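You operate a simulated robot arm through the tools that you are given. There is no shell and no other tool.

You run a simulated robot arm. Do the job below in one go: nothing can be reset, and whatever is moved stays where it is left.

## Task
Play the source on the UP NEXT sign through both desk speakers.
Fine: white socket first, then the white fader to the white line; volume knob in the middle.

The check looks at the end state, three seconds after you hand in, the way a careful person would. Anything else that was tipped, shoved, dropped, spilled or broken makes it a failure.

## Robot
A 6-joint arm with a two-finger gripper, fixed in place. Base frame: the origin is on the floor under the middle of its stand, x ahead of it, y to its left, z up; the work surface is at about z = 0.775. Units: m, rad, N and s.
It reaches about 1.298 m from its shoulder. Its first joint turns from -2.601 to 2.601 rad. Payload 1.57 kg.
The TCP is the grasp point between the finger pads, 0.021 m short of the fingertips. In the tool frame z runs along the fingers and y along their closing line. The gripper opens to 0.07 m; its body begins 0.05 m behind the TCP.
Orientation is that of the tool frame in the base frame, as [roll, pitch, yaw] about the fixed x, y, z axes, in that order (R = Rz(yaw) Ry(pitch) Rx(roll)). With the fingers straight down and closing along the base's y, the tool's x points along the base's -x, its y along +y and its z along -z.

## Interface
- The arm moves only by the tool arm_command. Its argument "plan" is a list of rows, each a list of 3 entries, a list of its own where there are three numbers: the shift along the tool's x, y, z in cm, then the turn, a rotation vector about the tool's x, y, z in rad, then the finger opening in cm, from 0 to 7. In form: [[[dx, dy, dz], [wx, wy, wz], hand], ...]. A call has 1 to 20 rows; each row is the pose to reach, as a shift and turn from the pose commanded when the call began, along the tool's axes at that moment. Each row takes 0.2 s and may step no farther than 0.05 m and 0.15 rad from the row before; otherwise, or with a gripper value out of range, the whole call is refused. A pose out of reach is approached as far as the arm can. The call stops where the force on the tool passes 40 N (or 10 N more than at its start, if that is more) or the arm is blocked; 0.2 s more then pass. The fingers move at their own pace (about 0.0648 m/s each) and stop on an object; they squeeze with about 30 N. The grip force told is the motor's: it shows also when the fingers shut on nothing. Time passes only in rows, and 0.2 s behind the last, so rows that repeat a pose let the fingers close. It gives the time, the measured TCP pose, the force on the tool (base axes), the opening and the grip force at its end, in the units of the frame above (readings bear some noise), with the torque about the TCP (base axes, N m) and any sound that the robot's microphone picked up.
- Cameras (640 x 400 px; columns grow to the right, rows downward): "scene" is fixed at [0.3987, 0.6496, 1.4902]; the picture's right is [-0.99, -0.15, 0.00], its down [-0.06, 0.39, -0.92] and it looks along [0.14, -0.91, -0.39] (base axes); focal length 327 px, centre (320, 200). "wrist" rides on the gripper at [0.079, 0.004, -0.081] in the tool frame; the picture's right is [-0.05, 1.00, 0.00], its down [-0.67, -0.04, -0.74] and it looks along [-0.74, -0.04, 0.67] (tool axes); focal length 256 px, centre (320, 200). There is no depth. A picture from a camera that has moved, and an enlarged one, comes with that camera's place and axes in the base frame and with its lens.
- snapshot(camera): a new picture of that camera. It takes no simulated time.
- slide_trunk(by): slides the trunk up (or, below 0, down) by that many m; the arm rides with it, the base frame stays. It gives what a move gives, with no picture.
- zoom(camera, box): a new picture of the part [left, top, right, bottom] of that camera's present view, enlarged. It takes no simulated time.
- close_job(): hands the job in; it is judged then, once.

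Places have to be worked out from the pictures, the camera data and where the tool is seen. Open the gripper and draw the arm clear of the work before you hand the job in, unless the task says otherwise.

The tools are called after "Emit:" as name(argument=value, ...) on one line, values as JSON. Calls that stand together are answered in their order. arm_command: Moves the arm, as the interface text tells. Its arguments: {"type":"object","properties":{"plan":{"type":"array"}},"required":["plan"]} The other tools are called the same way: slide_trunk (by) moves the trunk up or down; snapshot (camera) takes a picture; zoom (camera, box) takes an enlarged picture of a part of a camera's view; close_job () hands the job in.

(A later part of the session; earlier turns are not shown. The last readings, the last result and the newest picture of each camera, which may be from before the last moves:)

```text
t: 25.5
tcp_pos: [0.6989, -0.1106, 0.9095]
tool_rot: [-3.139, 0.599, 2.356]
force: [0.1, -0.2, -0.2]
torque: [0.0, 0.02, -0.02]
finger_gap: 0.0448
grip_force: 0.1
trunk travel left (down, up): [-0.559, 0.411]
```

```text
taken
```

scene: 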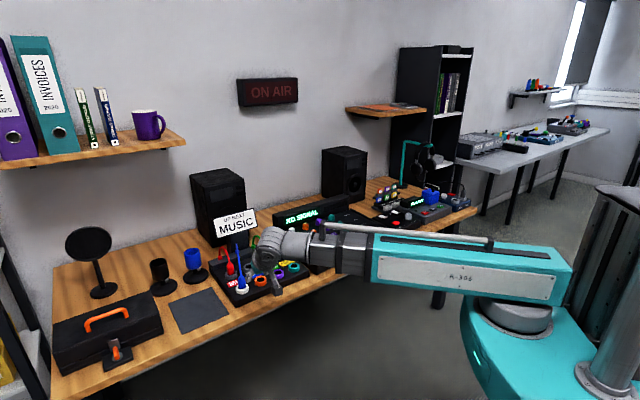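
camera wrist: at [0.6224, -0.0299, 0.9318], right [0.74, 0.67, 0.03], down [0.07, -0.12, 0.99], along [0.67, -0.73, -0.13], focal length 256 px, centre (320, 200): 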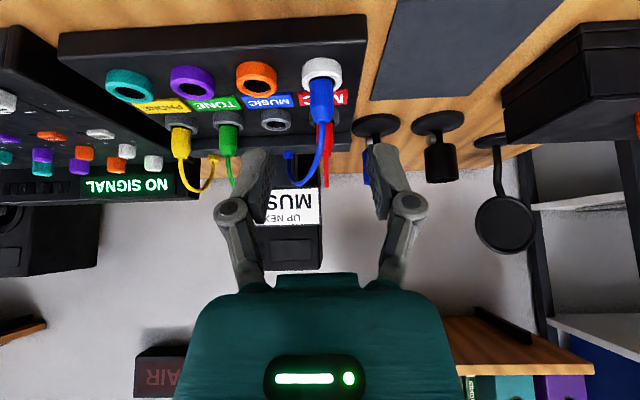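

Blue is in the white socket. Now to the mixer: I raise the trunk 0.1 m and swing the camera in front of the mixer with less tilt.

Emit:
slide_trunk(by=0.1)

Emit:
arm_command(plan=[[[1.1, -4.07, -0.35], [0, 0.0444, 0], 4.5], [[2.2, -8.14, -0.7], [0, 0.0889, 0], 4.5], [[3.3, -12.2, -1.06], [0, 0.133, 0], 4.5], [[4.4, -16.3, -1.41], [0, 0.178, 0], 4.5], [[5.5, -20.3, -1.76], [0, 0.222, 0], 4.5], [[6.6, -24.4, -2.11], [0, 0.267, 0], 4.5], [[7.7, -28.5, -2.46], [0, 0.311, 0], 4.5], [[8.8, -32.5, -2.82], [0, 0.356, 0], 4.5], [[9.94, -36.6, -3.17], [0, 0.4, 0], 4.5], [[9.94, -36.6, -3.17], [0, 0.4, 0], 4.5]])

Emit:
snapshot(camera="wrist")

Emit:
snapshot(camera="scene")

```text
t: 26.8
tcp_pos: [0.6992, -0.1112, 1.0103]
tool_rot: [-3.139, 0.601, 2.356]
force: [0.1, 0.1, 0.3]
torque: [0.05, 0.03, -0.03]
finger_gap: 0.045
grip_force: 0.0
trunk travel left (down, up): [-0.659, 0.311]
```

```text
t: 29.0
tcp_pos: [0.432, -0.3587, 0.9813]
tool_rot: [-3.141, 0.198, 2.357]
force: [0.1, -0.1, -0.1]
torque: [0.01, 0.01, -0.03]
finger_gap: 0.0451
grip_force: 0.1
out of reach, approached as far as the arm can: row 2, 3, 4, 5, 6, 7, 8, 9, 10
trunk travel left (down, up): [-0.659, 0.311]
```

```text
taken
camera wrist: at [0.369, -0.2901, 1.0448], right [0.74, 0.67, 0.01], down [0.33, -0.38, 0.86], along [0.58, -0.64, -0.51], focal length 256 px, centre (320, 200)
```

wrist: 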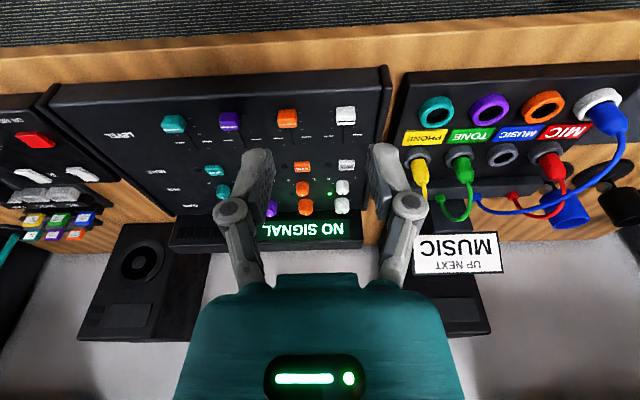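

```text
taken
```

scene: 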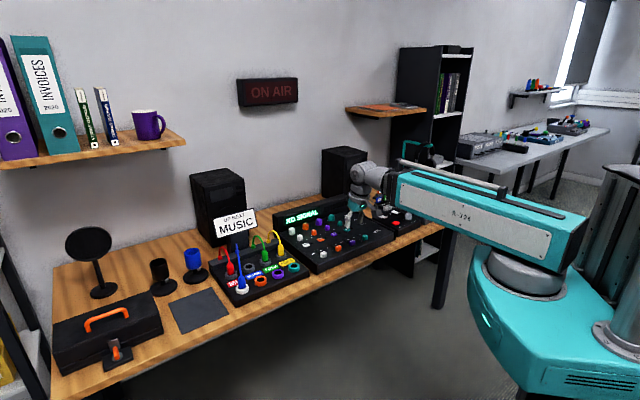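

A small green LED now shows in the white channel. I zoom into the mixer for the fader, the marks, the pan and mute states, and the monitor controller on the left.

Emit:
zoom(camera="wrist", box=[240, 80, 400, 260])

Emit:
zoom(camera="wrist", box=[0, 90, 130, 250])

Emit:
zoom(camera="scene", box=[265, 190, 395, 280])

Emit:
zoom(camera="scene", box=[375, 175, 475, 235])

```text
2.22 times, centred on (320, 170) of wrist
camera zoom: at [0.369, -0.2901, 1.0448], right [0.74, 0.67, 0.01], down [0.33, -0.38, 0.86], along [0.58, -0.64, -0.51], focal length 569 px, centre (320, 267)
```

zoom: 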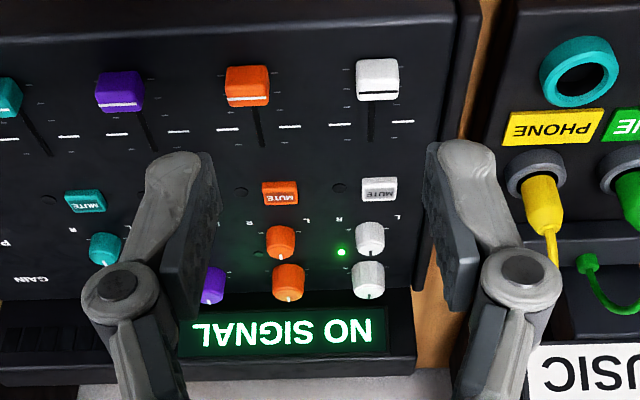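

```text
2.50 times, centred on (65, 170) of wrist
camera zoom: at [0.369, -0.2901, 1.0448], right [0.74, 0.67, 0.01], down [0.33, -0.38, 0.86], along [0.58, -0.64, -0.51], focal length 640 px, centre (958, 275)
```

zoom: 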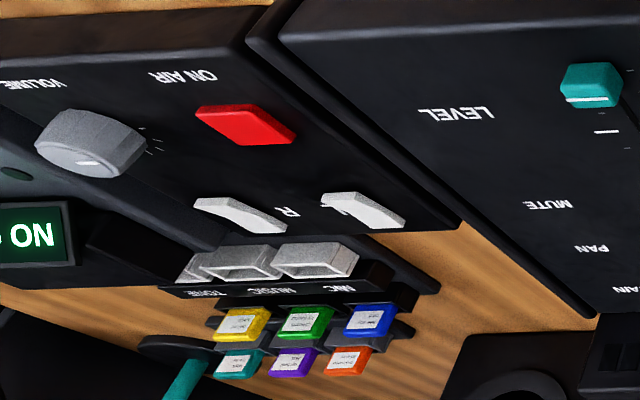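

```text
4.44 times, centred on (330, 235) of scene
camera zoom: at [0.3987, 0.6496, 1.4902], right [-0.99, -0.15, 0.0], down [-0.06, 0.39, -0.92], along [0.14, -0.91, -0.39], focal length 1451 px, centre (276, 44)
```

zoom: 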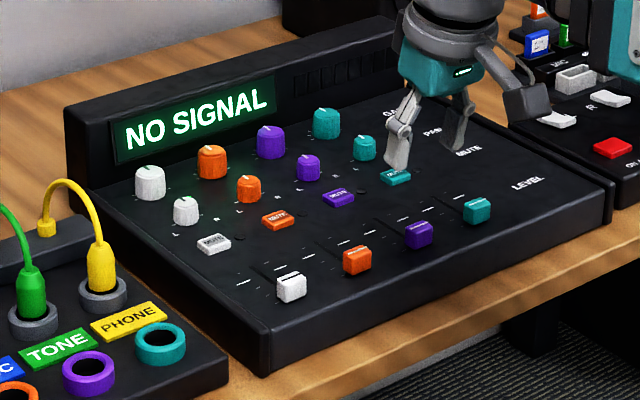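

```text
6.40 times, centred on (425, 205) of scene
camera zoom: at [0.3987, 0.6496, 1.4902], right [-0.99, -0.15, 0.0], down [-0.06, 0.39, -0.92], along [0.14, -0.91, -0.39], focal length 2090 px, centre (-352, 168)
```

zoom: 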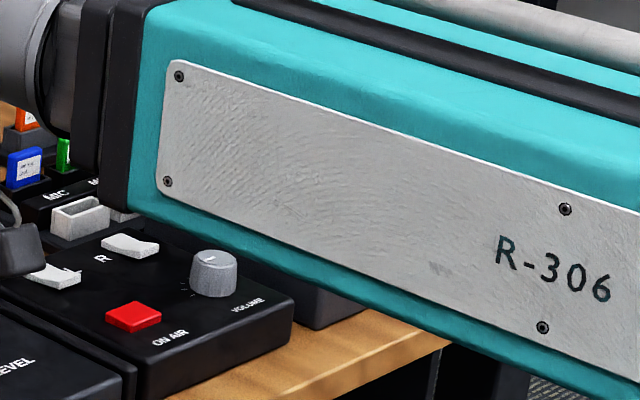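

The white channel's signal LED is lit, so the plug is in. I zoom tighter on the white strip's pan, gain, mute and fader marks.

Emit:
zoom(camera="wrist", box=[310, 100, 375, 140])

Emit:
zoom(camera="wrist", box=[310, 150, 375, 220])

Emit:
zoom(camera="scene", box=[285, 220, 345, 260])

Emit:
zoom(camera="wrist", box=[0, 110, 65, 200])

```text
9.85 times, centred on (342, 120) of wrist
camera zoom: at [0.369, -0.2901, 1.0448], right [0.74, 0.67, 0.01], down [0.33, -0.38, 0.86], along [0.58, -0.64, -0.51], focal length 2520 px, centre (98, 988)
```

zoom: 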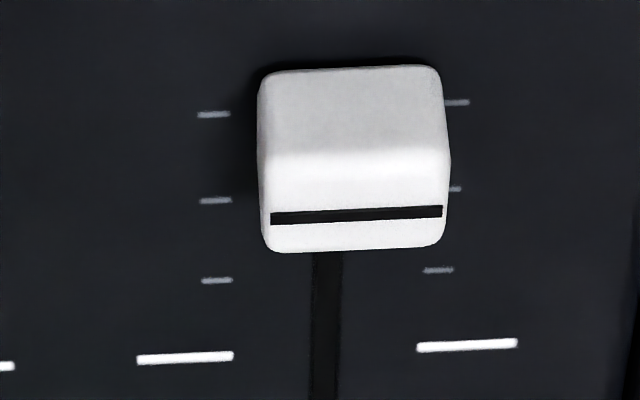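

```text
5.71 times, centred on (342, 185) of wrist
camera zoom: at [0.369, -0.2901, 1.0448], right [0.74, 0.67, 0.01], down [0.33, -0.38, 0.86], along [0.58, -0.64, -0.51], focal length 1463 px, centre (191, 286)
```

zoom: 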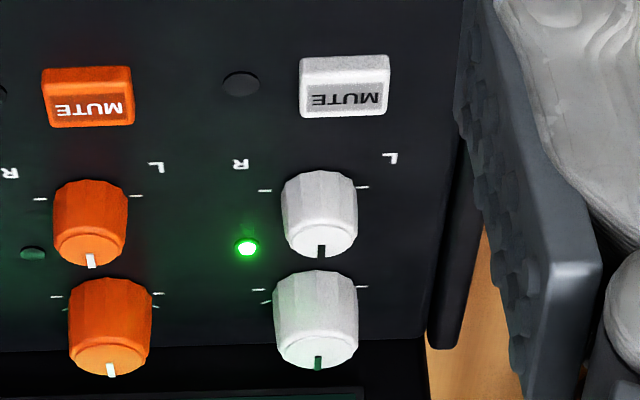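

```text
10.00 times, centred on (315, 240) of scene
camera zoom: at [0.3987, 0.6496, 1.4902], right [-0.99, -0.15, 0.0], down [-0.06, 0.39, -0.92], along [0.14, -0.91, -0.39], focal length 3266 px, centre (370, -200)
```

zoom: 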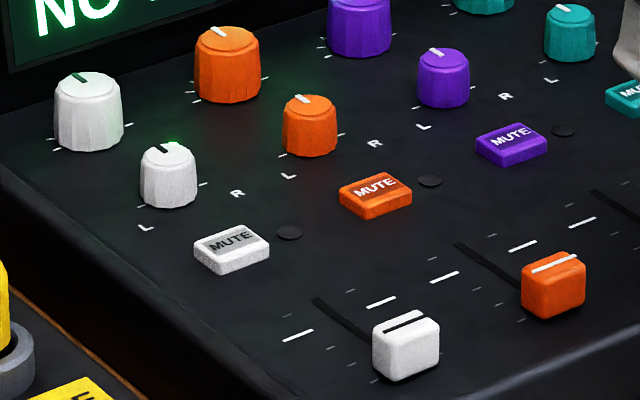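

```text
4.44 times, centred on (32, 155) of wrist
camera zoom: at [0.369, -0.2901, 1.0448], right [0.74, 0.67, 0.01], down [0.33, -0.38, 0.86], along [0.58, -0.64, -0.51], focal length 1138 px, centre (1598, 400)
```

zoom: 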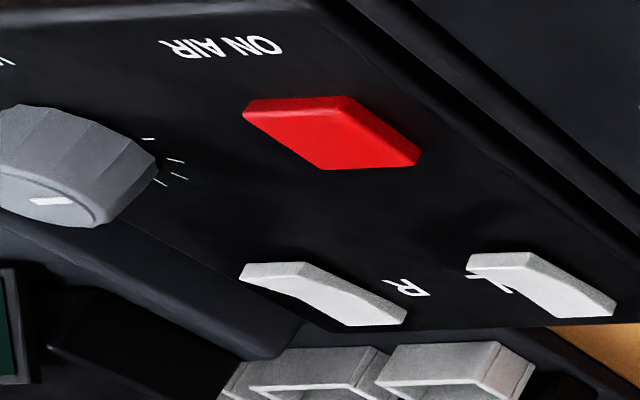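

Pan and gain point straight back (centre), mute lamp is dark. The white fader cap is at (q≈0.69, p≈0.079, top z≈0.804) and the long white line is about 4.4 cm farther back on a level panel at z≈0.783. I move above the cap, still high.

Emit:
arm_command(plan=[[[-3.3, 0.9, 0.66], [0, -0.033, 0], 4.5], [[-6.5, 1.8, 1.3], [0, -0.066, 0], 4.5], [[-9.8, 2.7, 1.99], [0, -0.1, 0], 4.5], [[-9.8, 2.7, 1.99], [0, -0.1, 0], 4.5]])

Emit:
snapshot(camera="wrist")

```text
t: 30.0
tcp_pos: [0.519, -0.4111, 0.987]
tool_rot: [3.141, 0.297, 2.356]
force: [-0.9, -0.6, -0.8]
torque: [-0.01, 0.0, 0.03]
finger_gap: 0.0451
grip_force: 0.1
out of reach, approached as far as the arm can: row 3, 4
trunk travel left (down, up): [-0.659, 0.311]
```

```text
taken
camera wrist: at [0.452, -0.3371, 1.0395], right [0.74, 0.67, 0.01], down [0.27, -0.32, 0.91], along [0.61, -0.67, -0.42], focal length 256 px, centre (320, 200)
```

wrist: 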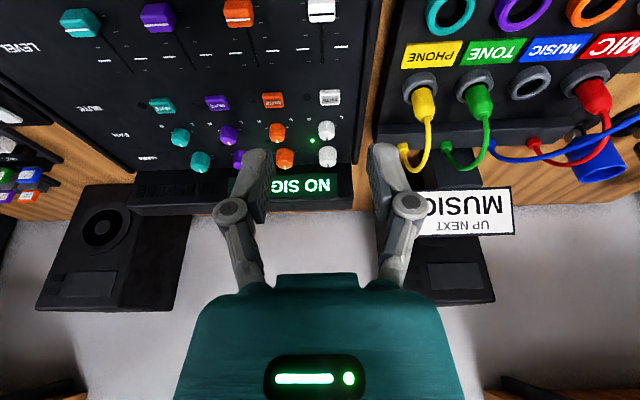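

The command base is the actual pose, good. The cap is on the centre line, 3 cm ahead of the TCP. I lower the trunk 0.12 m, leaving the tips about 4 cm above the caps, and look.

Emit:
slide_trunk(by=-0.12)

Emit:
snapshot(camera="wrist")

Emit:
snapshot(camera="scene")

```text
t: 31.5
tcp_pos: [0.5195, -0.4098, 0.8675]
tool_rot: [-3.139, 0.3, 2.356]
force: [0.5, 0.9, 0.1]
torque: [0.01, -0.02, -0.01]
finger_gap: 0.0449
grip_force: 0.1
trunk travel left (down, up): [-0.539, 0.431]
```

```text
taken
camera wrist: at [0.4517, -0.3371, 0.9196], right [0.74, 0.67, 0.01], down [0.27, -0.32, 0.91], along [0.61, -0.67, -0.42], focal length 256 px, centre (320, 200)
```

wrist: 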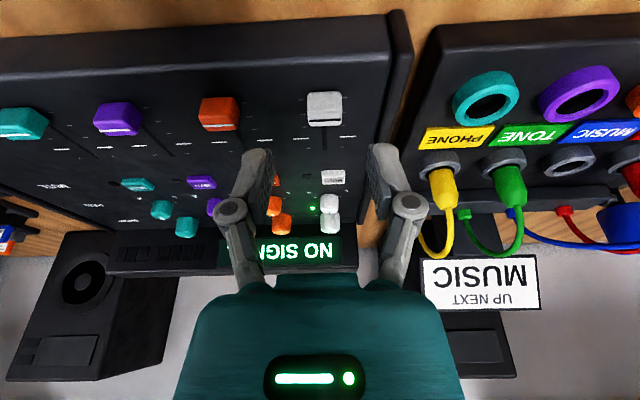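

```text
taken
```

scene: 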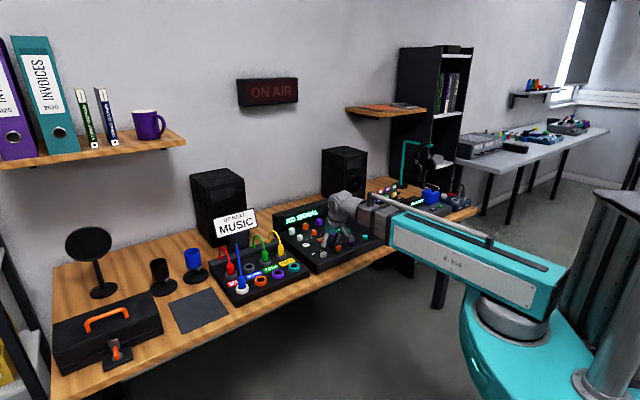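

I zoom on the white cap and its line marks from here.

Emit:
zoom(camera="wrist", box=[270, 70, 390, 160])

```text
4.44 times, centred on (330, 115) of wrist
camera zoom: at [0.4517, -0.3371, 0.9196], right [0.74, 0.67, 0.01], down [0.27, -0.32, 0.91], along [0.61, -0.67, -0.42], focal length 1138 px, centre (276, 578)
```

zoom: 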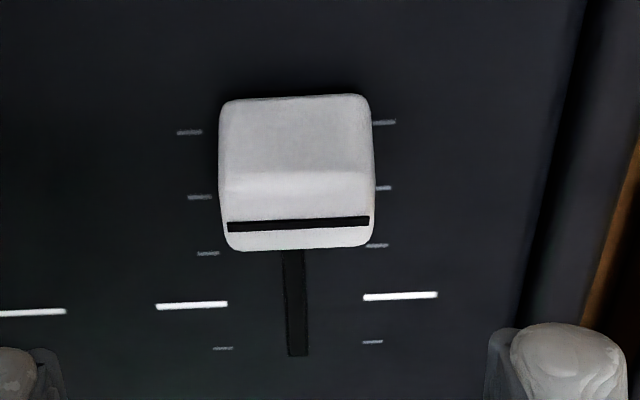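

The ticks are 1.38 cm apart; the cap's line is at the lowest tick (q≈0.687) and the long white line is three ticks on, at q≈0.729, so the stroke is about 4.1 cm. I move over the cap (+2.9 cm q, +0.25 cm p).

Emit:
arm_command(plan=[[[-1.4, 0.12, 0.43], [0, 0, 0], 4.5], [[-2.77, 0.25, 0.86], [0, 0, 0], 4.5], [[-2.77, 0.25, 0.86], [0, 0, 0], 4.5]])

Emit:
slide_trunk(by=-0.03)

Emit:
snapshot(camera="wrist")

```text
t: 32.3
tcp_pos: [0.5405, -0.4293, 0.8662]
tool_rot: [-3.139, 0.3, 2.356]
force: [-0.3, 0.2, 0.8]
torque: [0.03, 0.0, 0.0]
finger_gap: 0.0449
grip_force: 0.1
trunk travel left (down, up): [-0.539, 0.431]
```

```text
t: 33.1
tcp_pos: [0.542, -0.4284, 0.8359]
tool_rot: [-3.141, 0.299, 2.357]
force: [-0.1, -0.4, 1.2]
torque: [-0.03, 0.01, -0.04]
finger_gap: 0.0451
grip_force: 0.0
trunk travel left (down, up): [-0.509, 0.461]
```

```text
taken
camera wrist: at [0.4734, -0.3557, 0.8895], right [0.74, 0.67, 0.01], down [0.27, -0.32, 0.91], along [0.61, -0.67, -0.42], focal length 256 px, centre (320, 200)
```

wrist: 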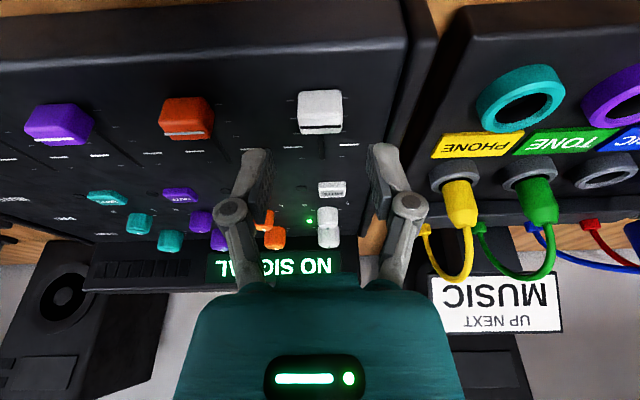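

The cap is centred between the fingers. I lower 1.8 cm more and check clearance above the panel.

Emit:
slide_trunk(by=-0.018)

Emit:
snapshot(camera="wrist")

Emit:
zoom(camera="scene", box=[285, 205, 365, 265])

```text
t: 33.7
tcp_pos: [0.5403, -0.4284, 0.8179]
tool_rot: [-3.139, 0.301, 2.356]
force: [-0.3, -0.3, 0.2]
torque: [-0.02, 0.01, -0.01]
finger_gap: 0.045
grip_force: 0.1
trunk travel left (down, up): [-0.491, 0.479]
```

```text
taken
camera wrist: at [0.4735, -0.3557, 0.8715], right [0.74, 0.67, 0.01], down [0.27, -0.32, 0.91], along [0.61, -0.67, -0.42], focal length 256 px, centre (320, 200)
```

wrist: 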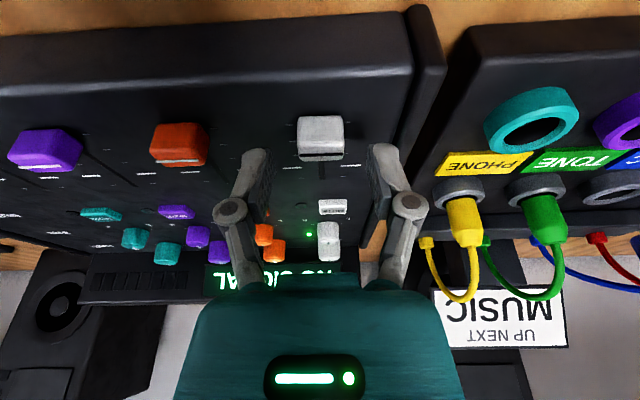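

```text
6.67 times, centred on (325, 235) of scene
camera zoom: at [0.3987, 0.6496, 1.4902], right [-0.99, -0.15, 0.0], down [-0.06, 0.39, -0.92], along [0.14, -0.91, -0.39], focal length 2177 px, centre (287, -33)
```

zoom: 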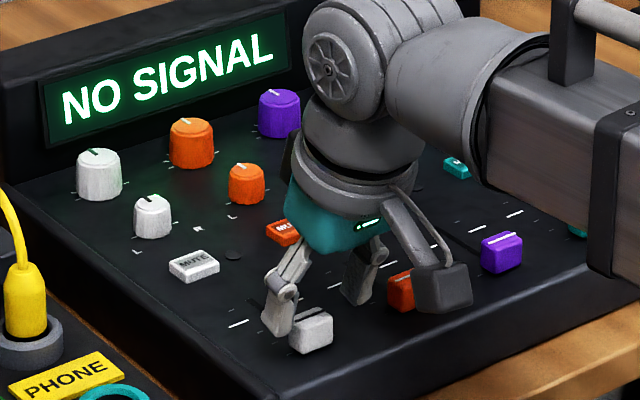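

The fingers straddle the cap with overlap of under 1 cm. I lower 6 mm more, then close gently on the cap.

Emit:
slide_trunk(by=-0.006)

Emit:
arm_command(plan=[[[0, 0, 0], [0, 0, 0], 3.5], [[0, 0, 0], [0, 0, 0], 2.8], [[0, 0, 0], [0, 0, 0], 2.2], [[0, 0, 0], [0, 0, 0], 2.0], [[0, 0, 0], [0, 0, 0], 2.0]])

Emit:
snapshot(camera="wrist")

```text
t: 34.3
tcp_pos: [0.5414, -0.4284, 0.8118]
tool_rot: [-3.139, 0.301, 2.356]
force: [0.2, -0.8, 0.2]
torque: [-0.03, 0.0, -0.03]
finger_gap: 0.0451
grip_force: 0.0
trunk travel left (down, up): [-0.485, 0.485]
```

```text
t: 35.5
tcp_pos: [0.5416, -0.4284, 0.8124]
tool_rot: [-3.14, 0.3, 2.356]
force: [2.4, 1.9, 1.3]
torque: [0.15, -0.09, 0.03]
finger_gap: 0.0239
grip_force: 31.3
trunk travel left (down, up): [-0.485, 0.485]
```

```text
taken
camera wrist: at [0.4737, -0.3554, 0.8656], right [0.74, 0.67, 0.02], down [0.27, -0.32, 0.91], along [0.61, -0.67, -0.42], focal length 256 px, centre (320, 200)
```

wrist: 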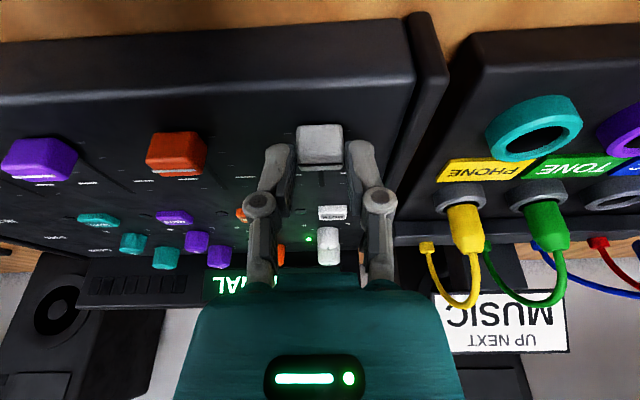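

The cap is gripped (2.4 cm). I slide it 2 cm back first and watch the force.

Emit:
arm_command(plan=[[[-0.48, 0, 0.148], [0, 0, 0], 2.0], [[-0.96, 0, 0.296], [0, 0, 0], 2.0], [[-1.43, 0, 0.443], [0, 0, 0], 2.0], [[-1.91, 0, 0.591], [0, 0, 0], 2.0], [[-1.91, 0, 0.591], [0, 0, 0], 2.0]])

Emit:
snapshot(camera="wrist")

```text
t: 36.7
tcp_pos: [0.5569, -0.4434, 0.8132]
tool_rot: [-3.141, 0.301, 2.357]
force: [4.6, 5.8, 2.2]
torque: [0.59, 0.28, 0.03]
finger_gap: 0.0238
grip_force: 31.8
trunk travel left (down, up): [-0.485, 0.485]
```

```text
taken
camera wrist: at [0.4881, -0.3698, 0.8656], right [0.74, 0.67, 0.01], down [0.27, -0.32, 0.91], along [0.61, -0.67, -0.42], focal length 256 px, centre (320, 200)
```

wrist: 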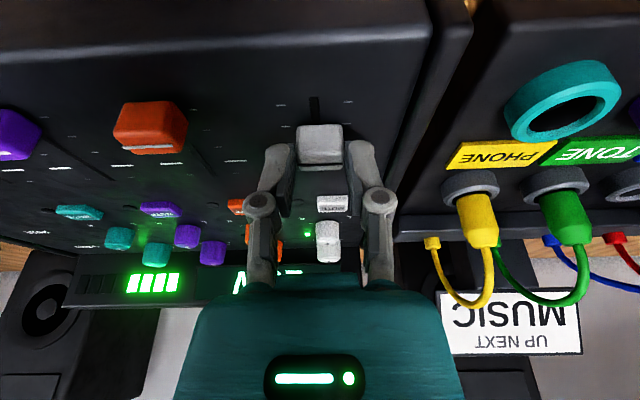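

The level meter lights up as the fader rises. TCP q is 0.7073; I slide the remaining 2 cm to put the cap's line on the white line.

Emit:
arm_command(plan=[[[-0.48, 0, 0.148], [0, 0, 0], 2.0], [[-0.96, 0, 0.296], [0, 0, 0], 2.0], [[-1.43, 0, 0.443], [0, 0, 0], 2.0], [[-1.93, 0, 0.6], [0, 0, 0], 2.0], [[-1.93, 0, 0.6], [0, 0, 0], 2.0]])

Emit:
snapshot(camera="wrist")

Emit:
zoom(camera="wrist", box=[260, 80, 380, 170])

Emit:
zoom(camera="scene", box=[285, 205, 365, 265])

```text
t: 37.9
tcp_pos: [0.5697, -0.457, 0.8127]
tool_rot: [-3.14, 0.298, 2.357]
force: [3.0, 3.1, 1.3]
torque: [0.19, 0.25, 0.03]
finger_gap: 0.024
grip_force: 31.4
trunk travel left (down, up): [-0.485, 0.485]
```

```text
taken
camera wrist: at [0.5021, -0.3838, 0.8656], right [0.74, 0.67, 0.01], down [0.27, -0.32, 0.91], along [0.61, -0.67, -0.42], focal length 256 px, centre (320, 200)
```

wrist: 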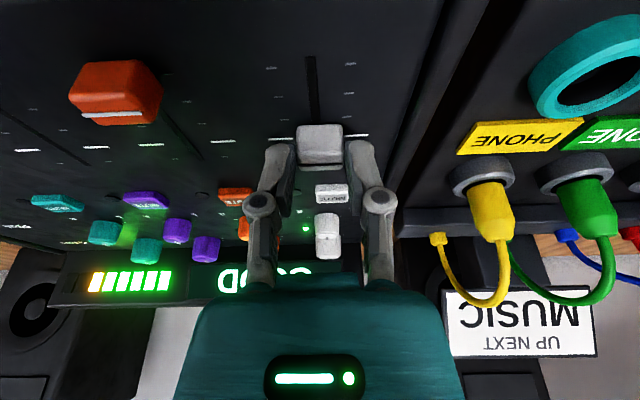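

```text
4.44 times, centred on (320, 125) of wrist
camera zoom: at [0.5021, -0.3838, 0.8656], right [0.74, 0.67, 0.01], down [0.27, -0.32, 0.91], along [0.61, -0.67, -0.42], focal length 1138 px, centre (320, 533)
```

zoom: 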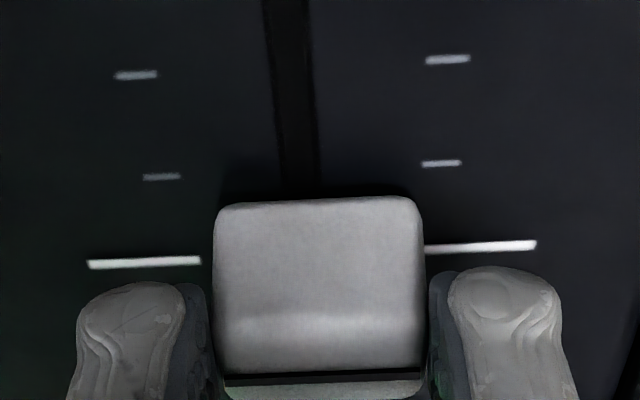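

```text
6.67 times, centred on (325, 235) of scene
camera zoom: at [0.3987, 0.6496, 1.4902], right [-0.99, -0.15, 0.0], down [-0.06, 0.39, -0.92], along [0.14, -0.91, -0.39], focal length 2177 px, centre (287, -33)
```

zoom: 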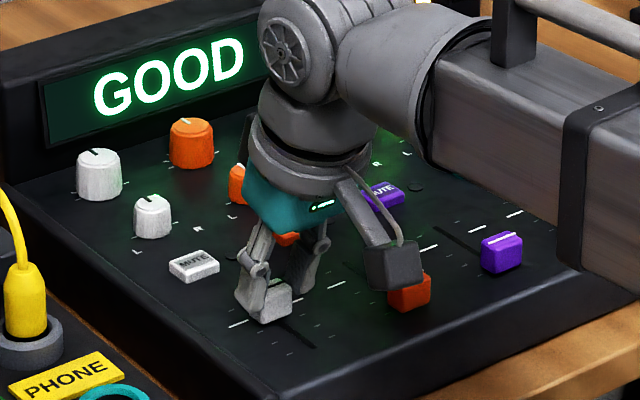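

The display reads GOOD and the meter shows a healthy level. I release the cap, rise, and check the cap's line against the white line from a steeper view.

Emit:
arm_command(plan=[[[0, 0, 0], [0, 0, 0], 3.0], [[0, 0, 0], [0, 0, 0], 4.5], [[0, 0, 0], [0, 0, 0], 4.5], [[0, 0, 0], [0, 0, 0], 4.5]])

Emit:
slide_trunk(by=0.1)

Emit:
snapshot(camera="wrist")

Emit:
zoom(camera="scene", box=[285, 205, 365, 265])

```text
t: 38.9
tcp_pos: [0.5707, -0.4571, 0.8133]
tool_rot: [-3.14, 0.299, 2.356]
force: [0.5, -0.8, 0.3]
torque: [0.04, -0.01, 0.01]
finger_gap: 0.045
grip_force: 0.2
trunk travel left (down, up): [-0.485, 0.485]
```

```text
t: 40.2
tcp_pos: [0.5694, -0.4579, 0.9116]
tool_rot: [-3.138, 0.298, 2.357]
force: [0.6, 1.0, 0.2]
torque: [-0.02, -0.03, -0.02]
finger_gap: 0.0449
grip_force: 0.0
trunk travel left (down, up): [-0.585, 0.385]
```

```text
taken
camera wrist: at [0.5018, -0.3841, 0.9655], right [0.74, 0.67, 0.01], down [0.27, -0.32, 0.91], along [0.61, -0.67, -0.42], focal length 256 px, centre (320, 200)
```

wrist: 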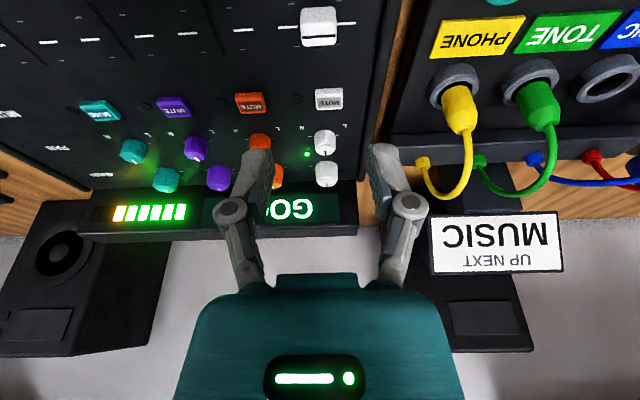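

```text
6.67 times, centred on (325, 235) of scene
camera zoom: at [0.3987, 0.6496, 1.4902], right [-0.99, -0.15, 0.0], down [-0.06, 0.39, -0.92], along [0.14, -0.91, -0.39], focal length 2177 px, centre (287, -33)
```

zoom: 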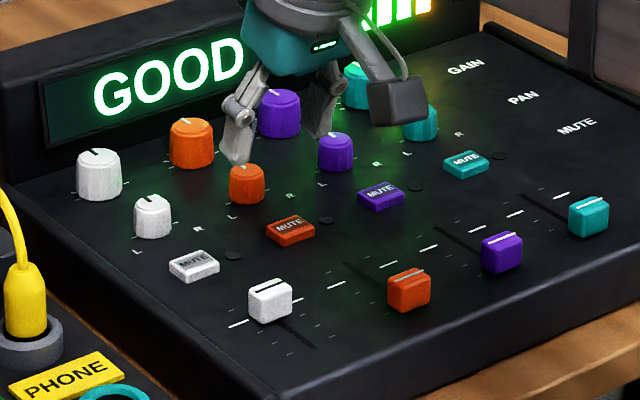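

I zoom in on the cap and line from this steeper view.

Emit:
zoom(camera="wrist", box=[280, 0, 360, 55])

Emit:
zoom(camera="scene", box=[305, 235, 345, 262])

```text
7.27 times, centred on (320, 28) of wrist
camera zoom: at [0.5018, -0.3841, 0.9655], right [0.74, 0.67, 0.01], down [0.27, -0.32, 0.91], along [0.61, -0.67, -0.42], focal length 1862 px, centre (320, 1454)
```

zoom: 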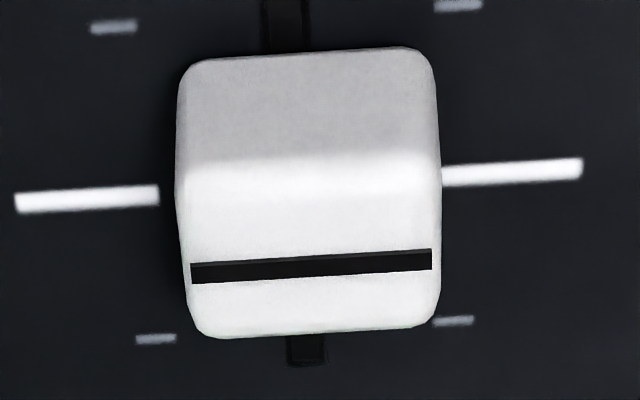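

```text
14.81 times, centred on (325, 248) of scene
camera zoom: at [0.3987, 0.6496, 1.4902], right [-0.99, -0.15, 0.0], down [-0.06, 0.39, -0.92], along [0.14, -0.91, -0.39], focal length 4838 px, centre (246, -518)
```

zoom: 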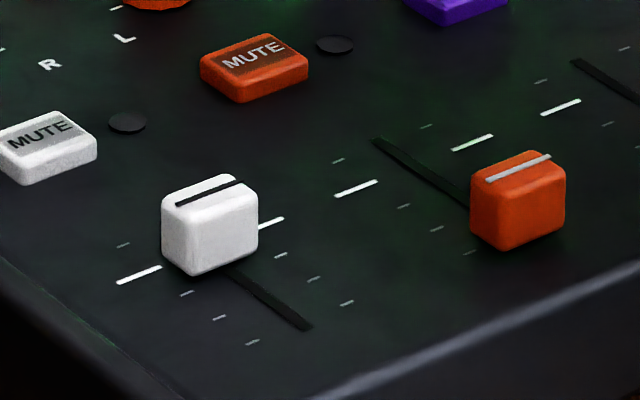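

The estimates say the cap is on the line or up to 3 mm short; I want a near-vertical view to remove the parallax. I set the tilt to 0 and move 4.5 cm back at this height.

Emit:
arm_command(plan=[[[-1.35, 0, 0.72], [0, 0.1, 0], 4.5], [[-2.7, 0, 1.43], [0, 0.2, 0], 4.5], [[-4.05, 0, 2.15], [0, 0.3, 0], 4.5], [[-4.05, 0, 2.15], [0, 0.3, 0], 4.5]])

Emit:
zoom(camera="wrist", box=[270, 0, 370, 65])

Emit:
snapshot(camera="wrist")

```text
t: 41.2
tcp_pos: [0.6006, -0.4895, 0.9037]
tool_rot: [-3.141, -0.001, 2.355]
force: [0.6, -0.4, -0.1]
torque: [0.02, -0.01, -0.02]
finger_gap: 0.0449
grip_force: 0.0
trunk travel left (down, up): [-0.585, 0.385]
```

```text
6.15 times, centred on (320, 32) of wrist
camera zoom: at [0.5478, -0.4303, 0.9843], right [0.74, 0.67, 0.0], down [0.45, -0.5, 0.74], along [0.5, -0.55, -0.67], focal length 1575 px, centre (320, 1231)
```

zoom: 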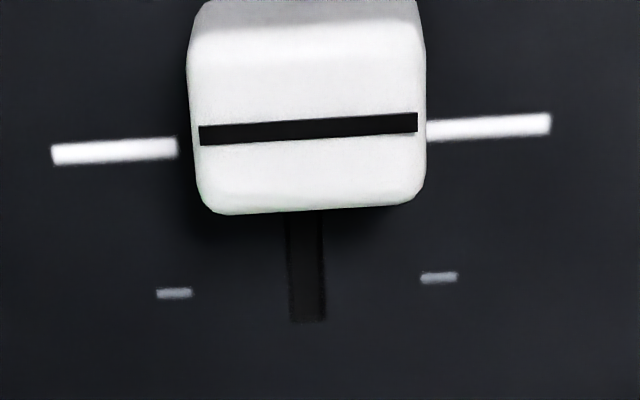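

```text
taken
camera wrist: at [0.5478, -0.4303, 0.9843], right [0.74, 0.67, 0.0], down [0.45, -0.5, 0.74], along [0.5, -0.55, -0.67], focal length 256 px, centre (320, 200)
```

wrist: 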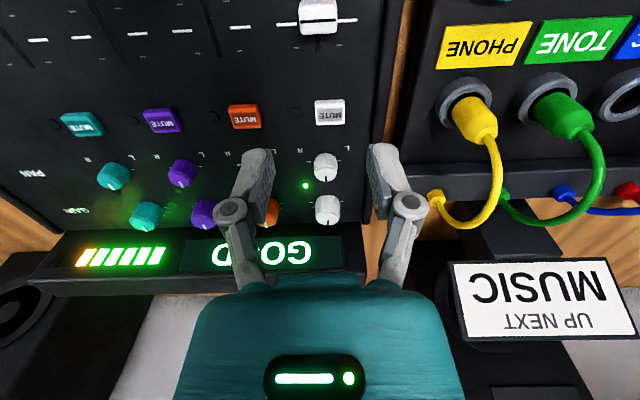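

In this near-vertical view the cap's line is about 5 mm short of the white line once parallax is taken out, which fits ticks at 15 mm and a stroke of 45 mm where I moved 40. I go back to the grip pose to move it 5 mm more.

Emit:
arm_command(plan=[[[1.5, 0, -0.29], [0, -0.1, 0], 4.5], [[3.0, 0, -0.57], [0, -0.2, 0], 4.5], [[4.48, 0.05, -0.86], [0, -0.3, 0], 4.5], [[4.48, 0.05, -0.86], [0, -0.3, 0], 4.5]])

Emit:
slide_trunk(by=-0.08)

Emit:
snapshot(camera="wrist")

```text
t: 42.2
tcp_pos: [0.5697, -0.4564, 0.9124]
tool_rot: [-3.139, 0.301, 2.357]
force: [0.7, 0.2, -0.1]
torque: [0.01, -0.03, 0.0]
finger_gap: 0.0449
grip_force: 0.0
trunk travel left (down, up): [-0.585, 0.385]
```

```text
t: 43.4
tcp_pos: [0.5694, -0.4569, 0.8313]
tool_rot: [3.14, 0.299, 2.357]
force: [0.2, -0.2, -0.6]
torque: [-0.02, 0.02, -0.01]
finger_gap: 0.0451
grip_force: 0.0
trunk travel left (down, up): [-0.505, 0.465]
```

```text
taken
camera wrist: at [0.5021, -0.3834, 0.8856], right [0.74, 0.67, 0.01], down [0.27, -0.32, 0.91], along [0.61, -0.67, -0.42], focal length 256 px, centre (320, 200)
```

wrist: 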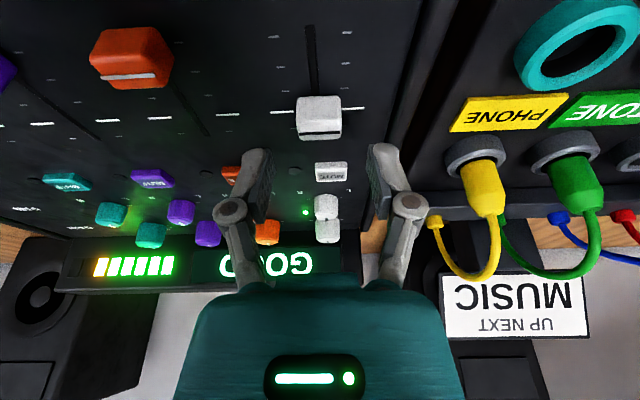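

Back over the cap. I lower the last 2 cm to the earlier grip height, close, move 5 mm back, hold, and open again.

Emit:
slide_trunk(by=-0.02)

Emit:
arm_command(plan=[[[0, 0, 0], [0, 0, 0], 3.5], [[0, 0, 0], [0, 0, 0], 2.8], [[0, 0, 0], [0, 0, 0], 2.0], [[0, 0, 0], [0, 0, 0], 2.0], [[0, 0, 0], [0, 0, 0], 2.0], [[-0.24, 0, 0.074], [0, 0, 0], 2.0], [[-0.48, 0, 0.148], [0, 0, 0], 2.0], [[-0.48, 0, 0.148], [0, 0, 0], 2.0], [[-0.48, 0, 0.148], [0, 0, 0], 2.0]])

Emit:
snapshot(camera="wrist")

```text
t: 44.0
tcp_pos: [0.5699, -0.4556, 0.8106]
tool_rot: [3.14, 0.3, 2.356]
force: [0.1, 0.5, 0.4]
torque: [0.01, 0.01, -0.01]
finger_gap: 0.0452
grip_force: 0.0
trunk travel left (down, up): [-0.485, 0.485]
```

```text
t: 46.0
tcp_pos: [0.5733, -0.4596, 0.8123]
tool_rot: [-3.141, 0.3, 2.358]
force: [-1.9, -1.0, 0.7]
torque: [0.29, 0.35, 0.02]
finger_gap: 0.0239
grip_force: 32.4
trunk travel left (down, up): [-0.485, 0.485]
```

```text
taken
camera wrist: at [0.5054, -0.387, 0.8656], right [0.74, 0.67, 0.01], down [0.27, -0.32, 0.91], along [0.61, -0.67, -0.42], focal length 256 px, centre (320, 200)
```

wrist: 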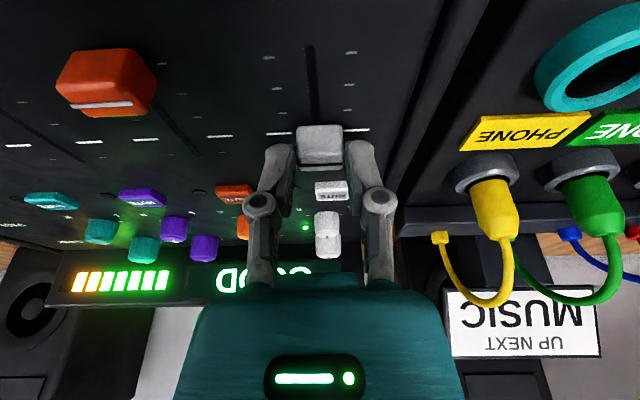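

The cap moved 5 mm and the display still says GOOD. I release, raise, and repeat the near-vertical check.

Emit:
arm_command(plan=[[[0, 0, 0], [0, 0, 0], 3.0], [[0, 0, 0], [0, 0, 0], 4.5], [[0, 0, 0], [0, 0, 0], 4.5], [[0, 0, 0], [0, 0, 0], 4.5]])

Emit:
slide_trunk(by=0.1)

Emit:
arm_command(plan=[[[-1.35, 0, 0.72], [0, 0.1, 0], 4.5], [[-2.7, 0, 1.43], [0, 0.2, 0], 4.5], [[-4.05, 0, 2.15], [0, 0.3, 0], 4.5], [[-4.05, 0, 2.15], [0, 0.3, 0], 4.5]])

Emit:
zoom(camera="wrist", box=[270, 0, 370, 65])

Emit:
zoom(camera="scene", box=[305, 235, 345, 262])

```text
t: 47.0
tcp_pos: [0.5723, -0.4604, 0.8126]
tool_rot: [-3.14, 0.3, 2.355]
force: [0.0, -0.6, -0.2]
torque: [-0.01, 0.02, 0.03]
finger_gap: 0.0451
grip_force: 0.0
trunk travel left (down, up): [-0.485, 0.485]
```

```text
t: 48.4
tcp_pos: [0.5736, -0.4601, 0.9131]
tool_rot: [-3.14, 0.298, 2.356]
force: [0.5, -0.2, -0.7]
torque: [-0.02, -0.02, 0.0]
finger_gap: 0.0453
grip_force: 0.1
trunk travel left (down, up): [-0.585, 0.385]
```

```text
t: 49.4
tcp_pos: [0.6061, -0.4914, 0.9047]
tool_rot: [-3.139, -0.001, 2.357]
force: [0.3, 0.1, 0.4]
torque: [0.04, -0.01, -0.02]
finger_gap: 0.0447
grip_force: 0.0
trunk travel left (down, up): [-0.585, 0.385]
```

```text
6.15 times, centred on (320, 32) of wrist
camera zoom: at [0.5522, -0.4327, 0.9843], right [0.74, 0.67, 0.0], down [0.45, -0.5, 0.74], along [0.5, -0.55, -0.67], focal length 1575 px, centre (320, 1231)
```

zoom: 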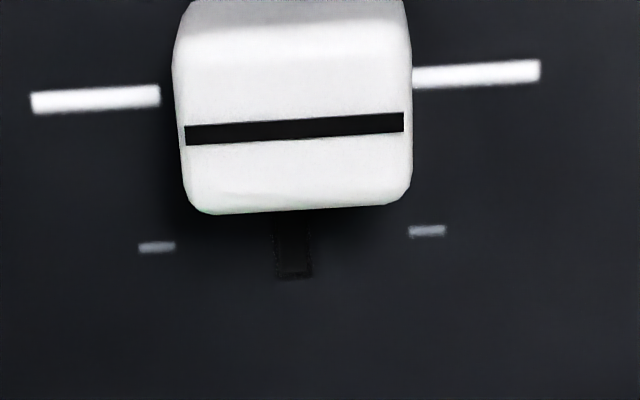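

```text
14.81 times, centred on (325, 248) of scene
camera zoom: at [0.3987, 0.6496, 1.4902], right [-0.99, -0.15, 0.0], down [-0.06, 0.39, -0.92], along [0.14, -0.91, -0.39], focal length 4838 px, centre (246, -518)
```

zoom: 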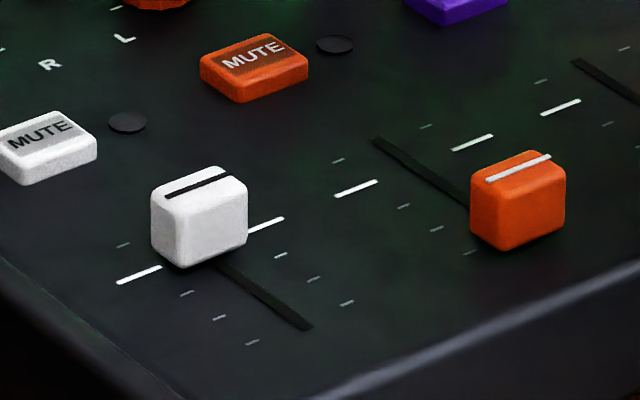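

The cap's line now lies on the white line within about 1 mm, and the mixer shows GOOD. Next is the monitor controller to the right (p≈-0.4); I raise the trunk and swing there to inspect the L/R rockers and the volume knob.

Emit:
slide_trunk(by=0.09)

Emit:
arm_command(plan=[[[1.6, -4, 0], [0, -0.017, 0], 4.5], [[3.2, -8, 0], [0, -0.033, 0], 4.5], [[4.8, -12, 0], [0, -0.05, 0], 4.5], [[6.4, -16, 0], [0, -0.067, 0], 4.5], [[8, -20, 0], [0, -0.083, 0], 4.5], [[9.6, -24, 0], [0, -0.1, 0], 4.5], [[11.2, -28, 0], [0, -0.117, 0], 4.5], [[12.8, -32, 0], [0, -0.133, 0], 4.5], [[14.4, -36, 0], [0, -0.15, 0], 4.5], [[16, -40, 0], [0, -0.167, 0], 4.5], [[17.6, -44, 0], [0, -0.183, 0], 4.5], [[19, -48, 0], [0, -0.2, 0], 4.5], [[19, -48, 0], [0, -0.2, 0], 4.5]])

Emit:
snapshot(camera="wrist")

Emit:
snapshot(camera="scene")

```text
t: 50.6
tcp_pos: [0.6052, -0.4916, 0.9935]
tool_rot: [-3.14, 0.001, 2.357]
force: [-0.3, -0.4, 0.2]
torque: [-0.01, -0.02, 0.03]
finger_gap: 0.0454
grip_force: 0.0
trunk travel left (down, up): [-0.675, 0.295]
```

```text
t: 53.4
tcp_pos: [0.1319, -0.6965, 0.9985]
tool_rot: [3.142, 0.2, 2.357]
force: [-0.1, -0.6, 0.7]
torque: [0.01, -0.01, -0.04]
finger_gap: 0.045
grip_force: 0.0
out of reach, approached as far as the arm can: row 12, 13
trunk travel left (down, up): [-0.675, 0.295]
```

```text
taken
camera wrist: at [0.0687, -0.628, 1.0606], right [0.74, 0.67, 0.01], down [0.33, -0.38, 0.86], along [0.58, -0.64, -0.51], focal length 256 px, centre (320, 200)
```

wrist: 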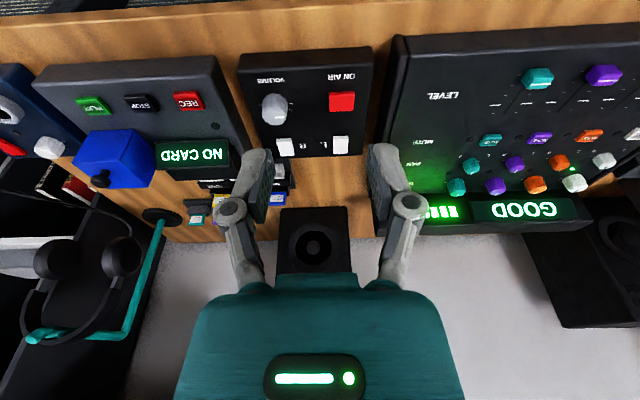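

```text
taken
```

scene: 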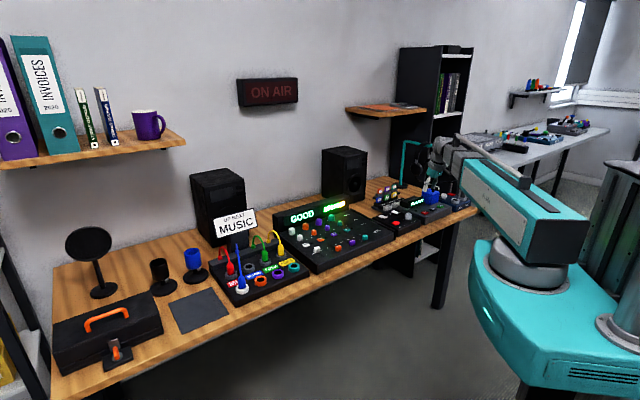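

Good view of the monitor controller. I zoom in on the volume knob, the L and R rockers, the ON AIR button and the speakers.

Emit:
zoom(camera="wrist", box=[235, 55, 375, 165])

Emit:
zoom(camera="wrist", box=[250, 85, 310, 130])

Emit:
zoom(camera="wrist", box=[265, 125, 365, 165])

Emit:
zoom(camera="scene", box=[375, 175, 475, 235])

```text
3.64 times, centred on (305, 110) of wrist
camera zoom: at [0.0687, -0.628, 1.0606], right [0.74, 0.67, 0.01], down [0.33, -0.38, 0.86], along [0.58, -0.64, -0.51], focal length 931 px, centre (374, 527)
```

zoom: 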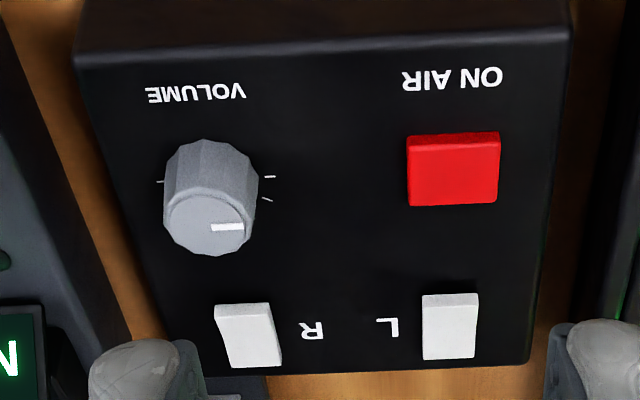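

```text
8.89 times, centred on (280, 108) of wrist
camera zoom: at [0.0687, -0.628, 1.0606], right [0.74, 0.67, 0.01], down [0.33, -0.38, 0.86], along [0.58, -0.64, -0.51], focal length 2276 px, centre (676, 1022)
```

zoom: 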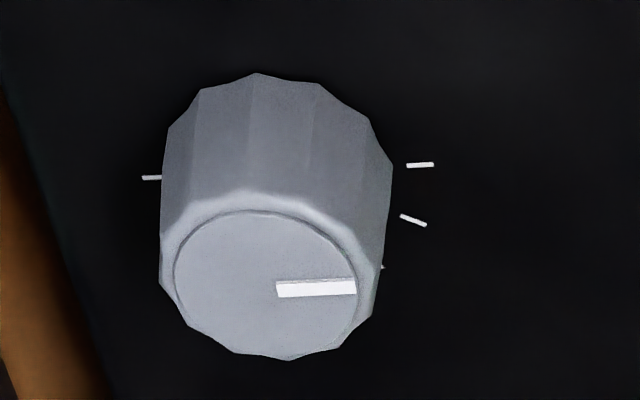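

```text
6.40 times, centred on (315, 145) of wrist
camera zoom: at [0.0687, -0.628, 1.0606], right [0.74, 0.67, 0.01], down [0.33, -0.38, 0.86], along [0.58, -0.64, -0.51], focal length 1638 px, centre (352, 552)
```

zoom: 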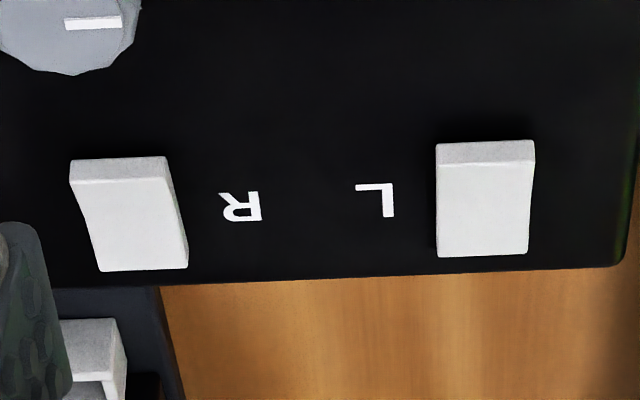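

```text
6.40 times, centred on (425, 205) of scene
camera zoom: at [0.3987, 0.6496, 1.4902], right [-0.99, -0.15, 0.0], down [-0.06, 0.39, -0.92], along [0.14, -0.91, -0.39], focal length 2090 px, centre (-352, 168)
```

zoom: 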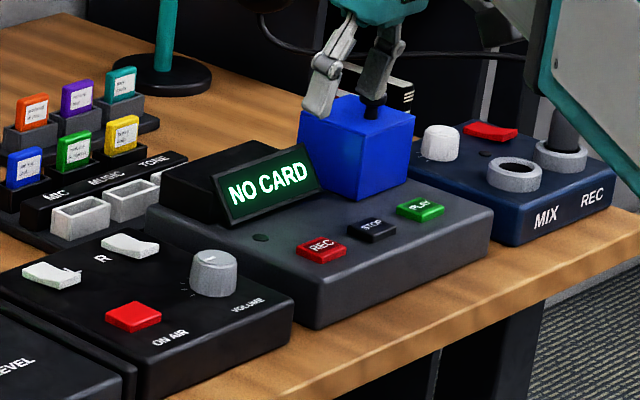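

The pointer is at the operator's 9 o'clock, so the knob must turn a quarter clockwise. I need a better look at both rockers to tell their states.

Emit:
zoom(camera="scene", box=[375, 205, 415, 230])

Emit:
zoom(camera="wrist", box=[270, 130, 305, 160])

Emit:
zoom(camera="wrist", box=[325, 130, 360, 160])

Emit:
zoom(camera="scene", box=[180, 140, 380, 240])

```text
16.00 times, centred on (395, 218) of scene
camera zoom: at [0.3987, 0.6496, 1.4902], right [-0.99, -0.15, 0.0], down [-0.06, 0.39, -0.92], along [0.14, -0.91, -0.39], focal length 5225 px, centre (-880, -80)
```

zoom: 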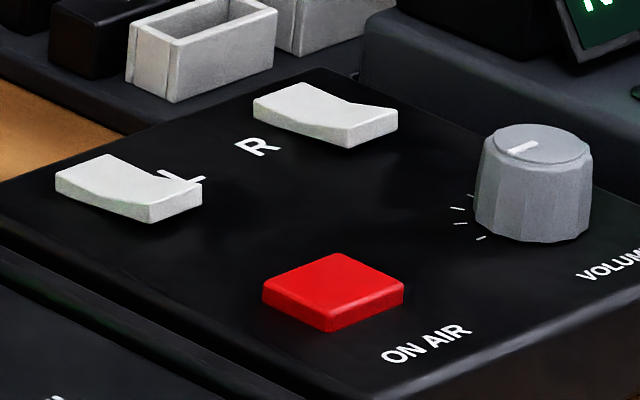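

```text
13.33 times, centred on (288, 145) of wrist
camera zoom: at [0.0687, -0.628, 1.0606], right [0.74, 0.67, 0.01], down [0.33, -0.38, 0.86], along [0.58, -0.64, -0.51], focal length 3413 px, centre (753, 933)
```

zoom: 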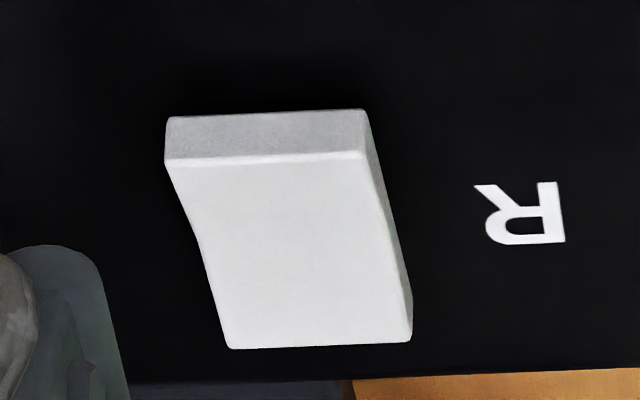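

```text
13.33 times, centred on (342, 145) of wrist
camera zoom: at [0.0687, -0.628, 1.0606], right [0.74, 0.67, 0.01], down [0.33, -0.38, 0.86], along [0.58, -0.64, -0.51], focal length 3413 px, centre (20, 933)
```

zoom: 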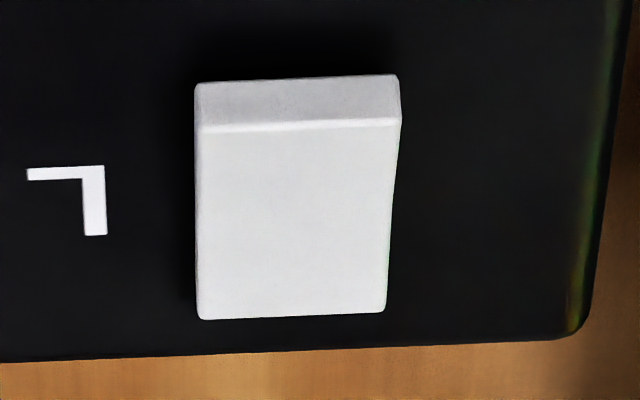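

```text
3.20 times, centred on (280, 190) of scene
camera zoom: at [0.3987, 0.6496, 1.4902], right [-0.99, -0.15, 0.0], down [-0.06, 0.39, -0.92], along [0.14, -0.91, -0.39], focal length 1045 px, centre (448, 232)
```

zoom: 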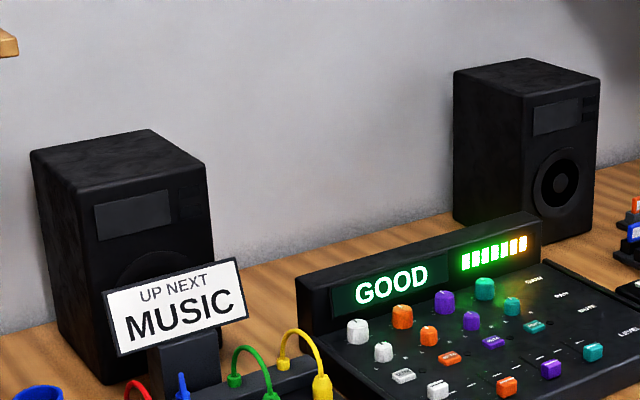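

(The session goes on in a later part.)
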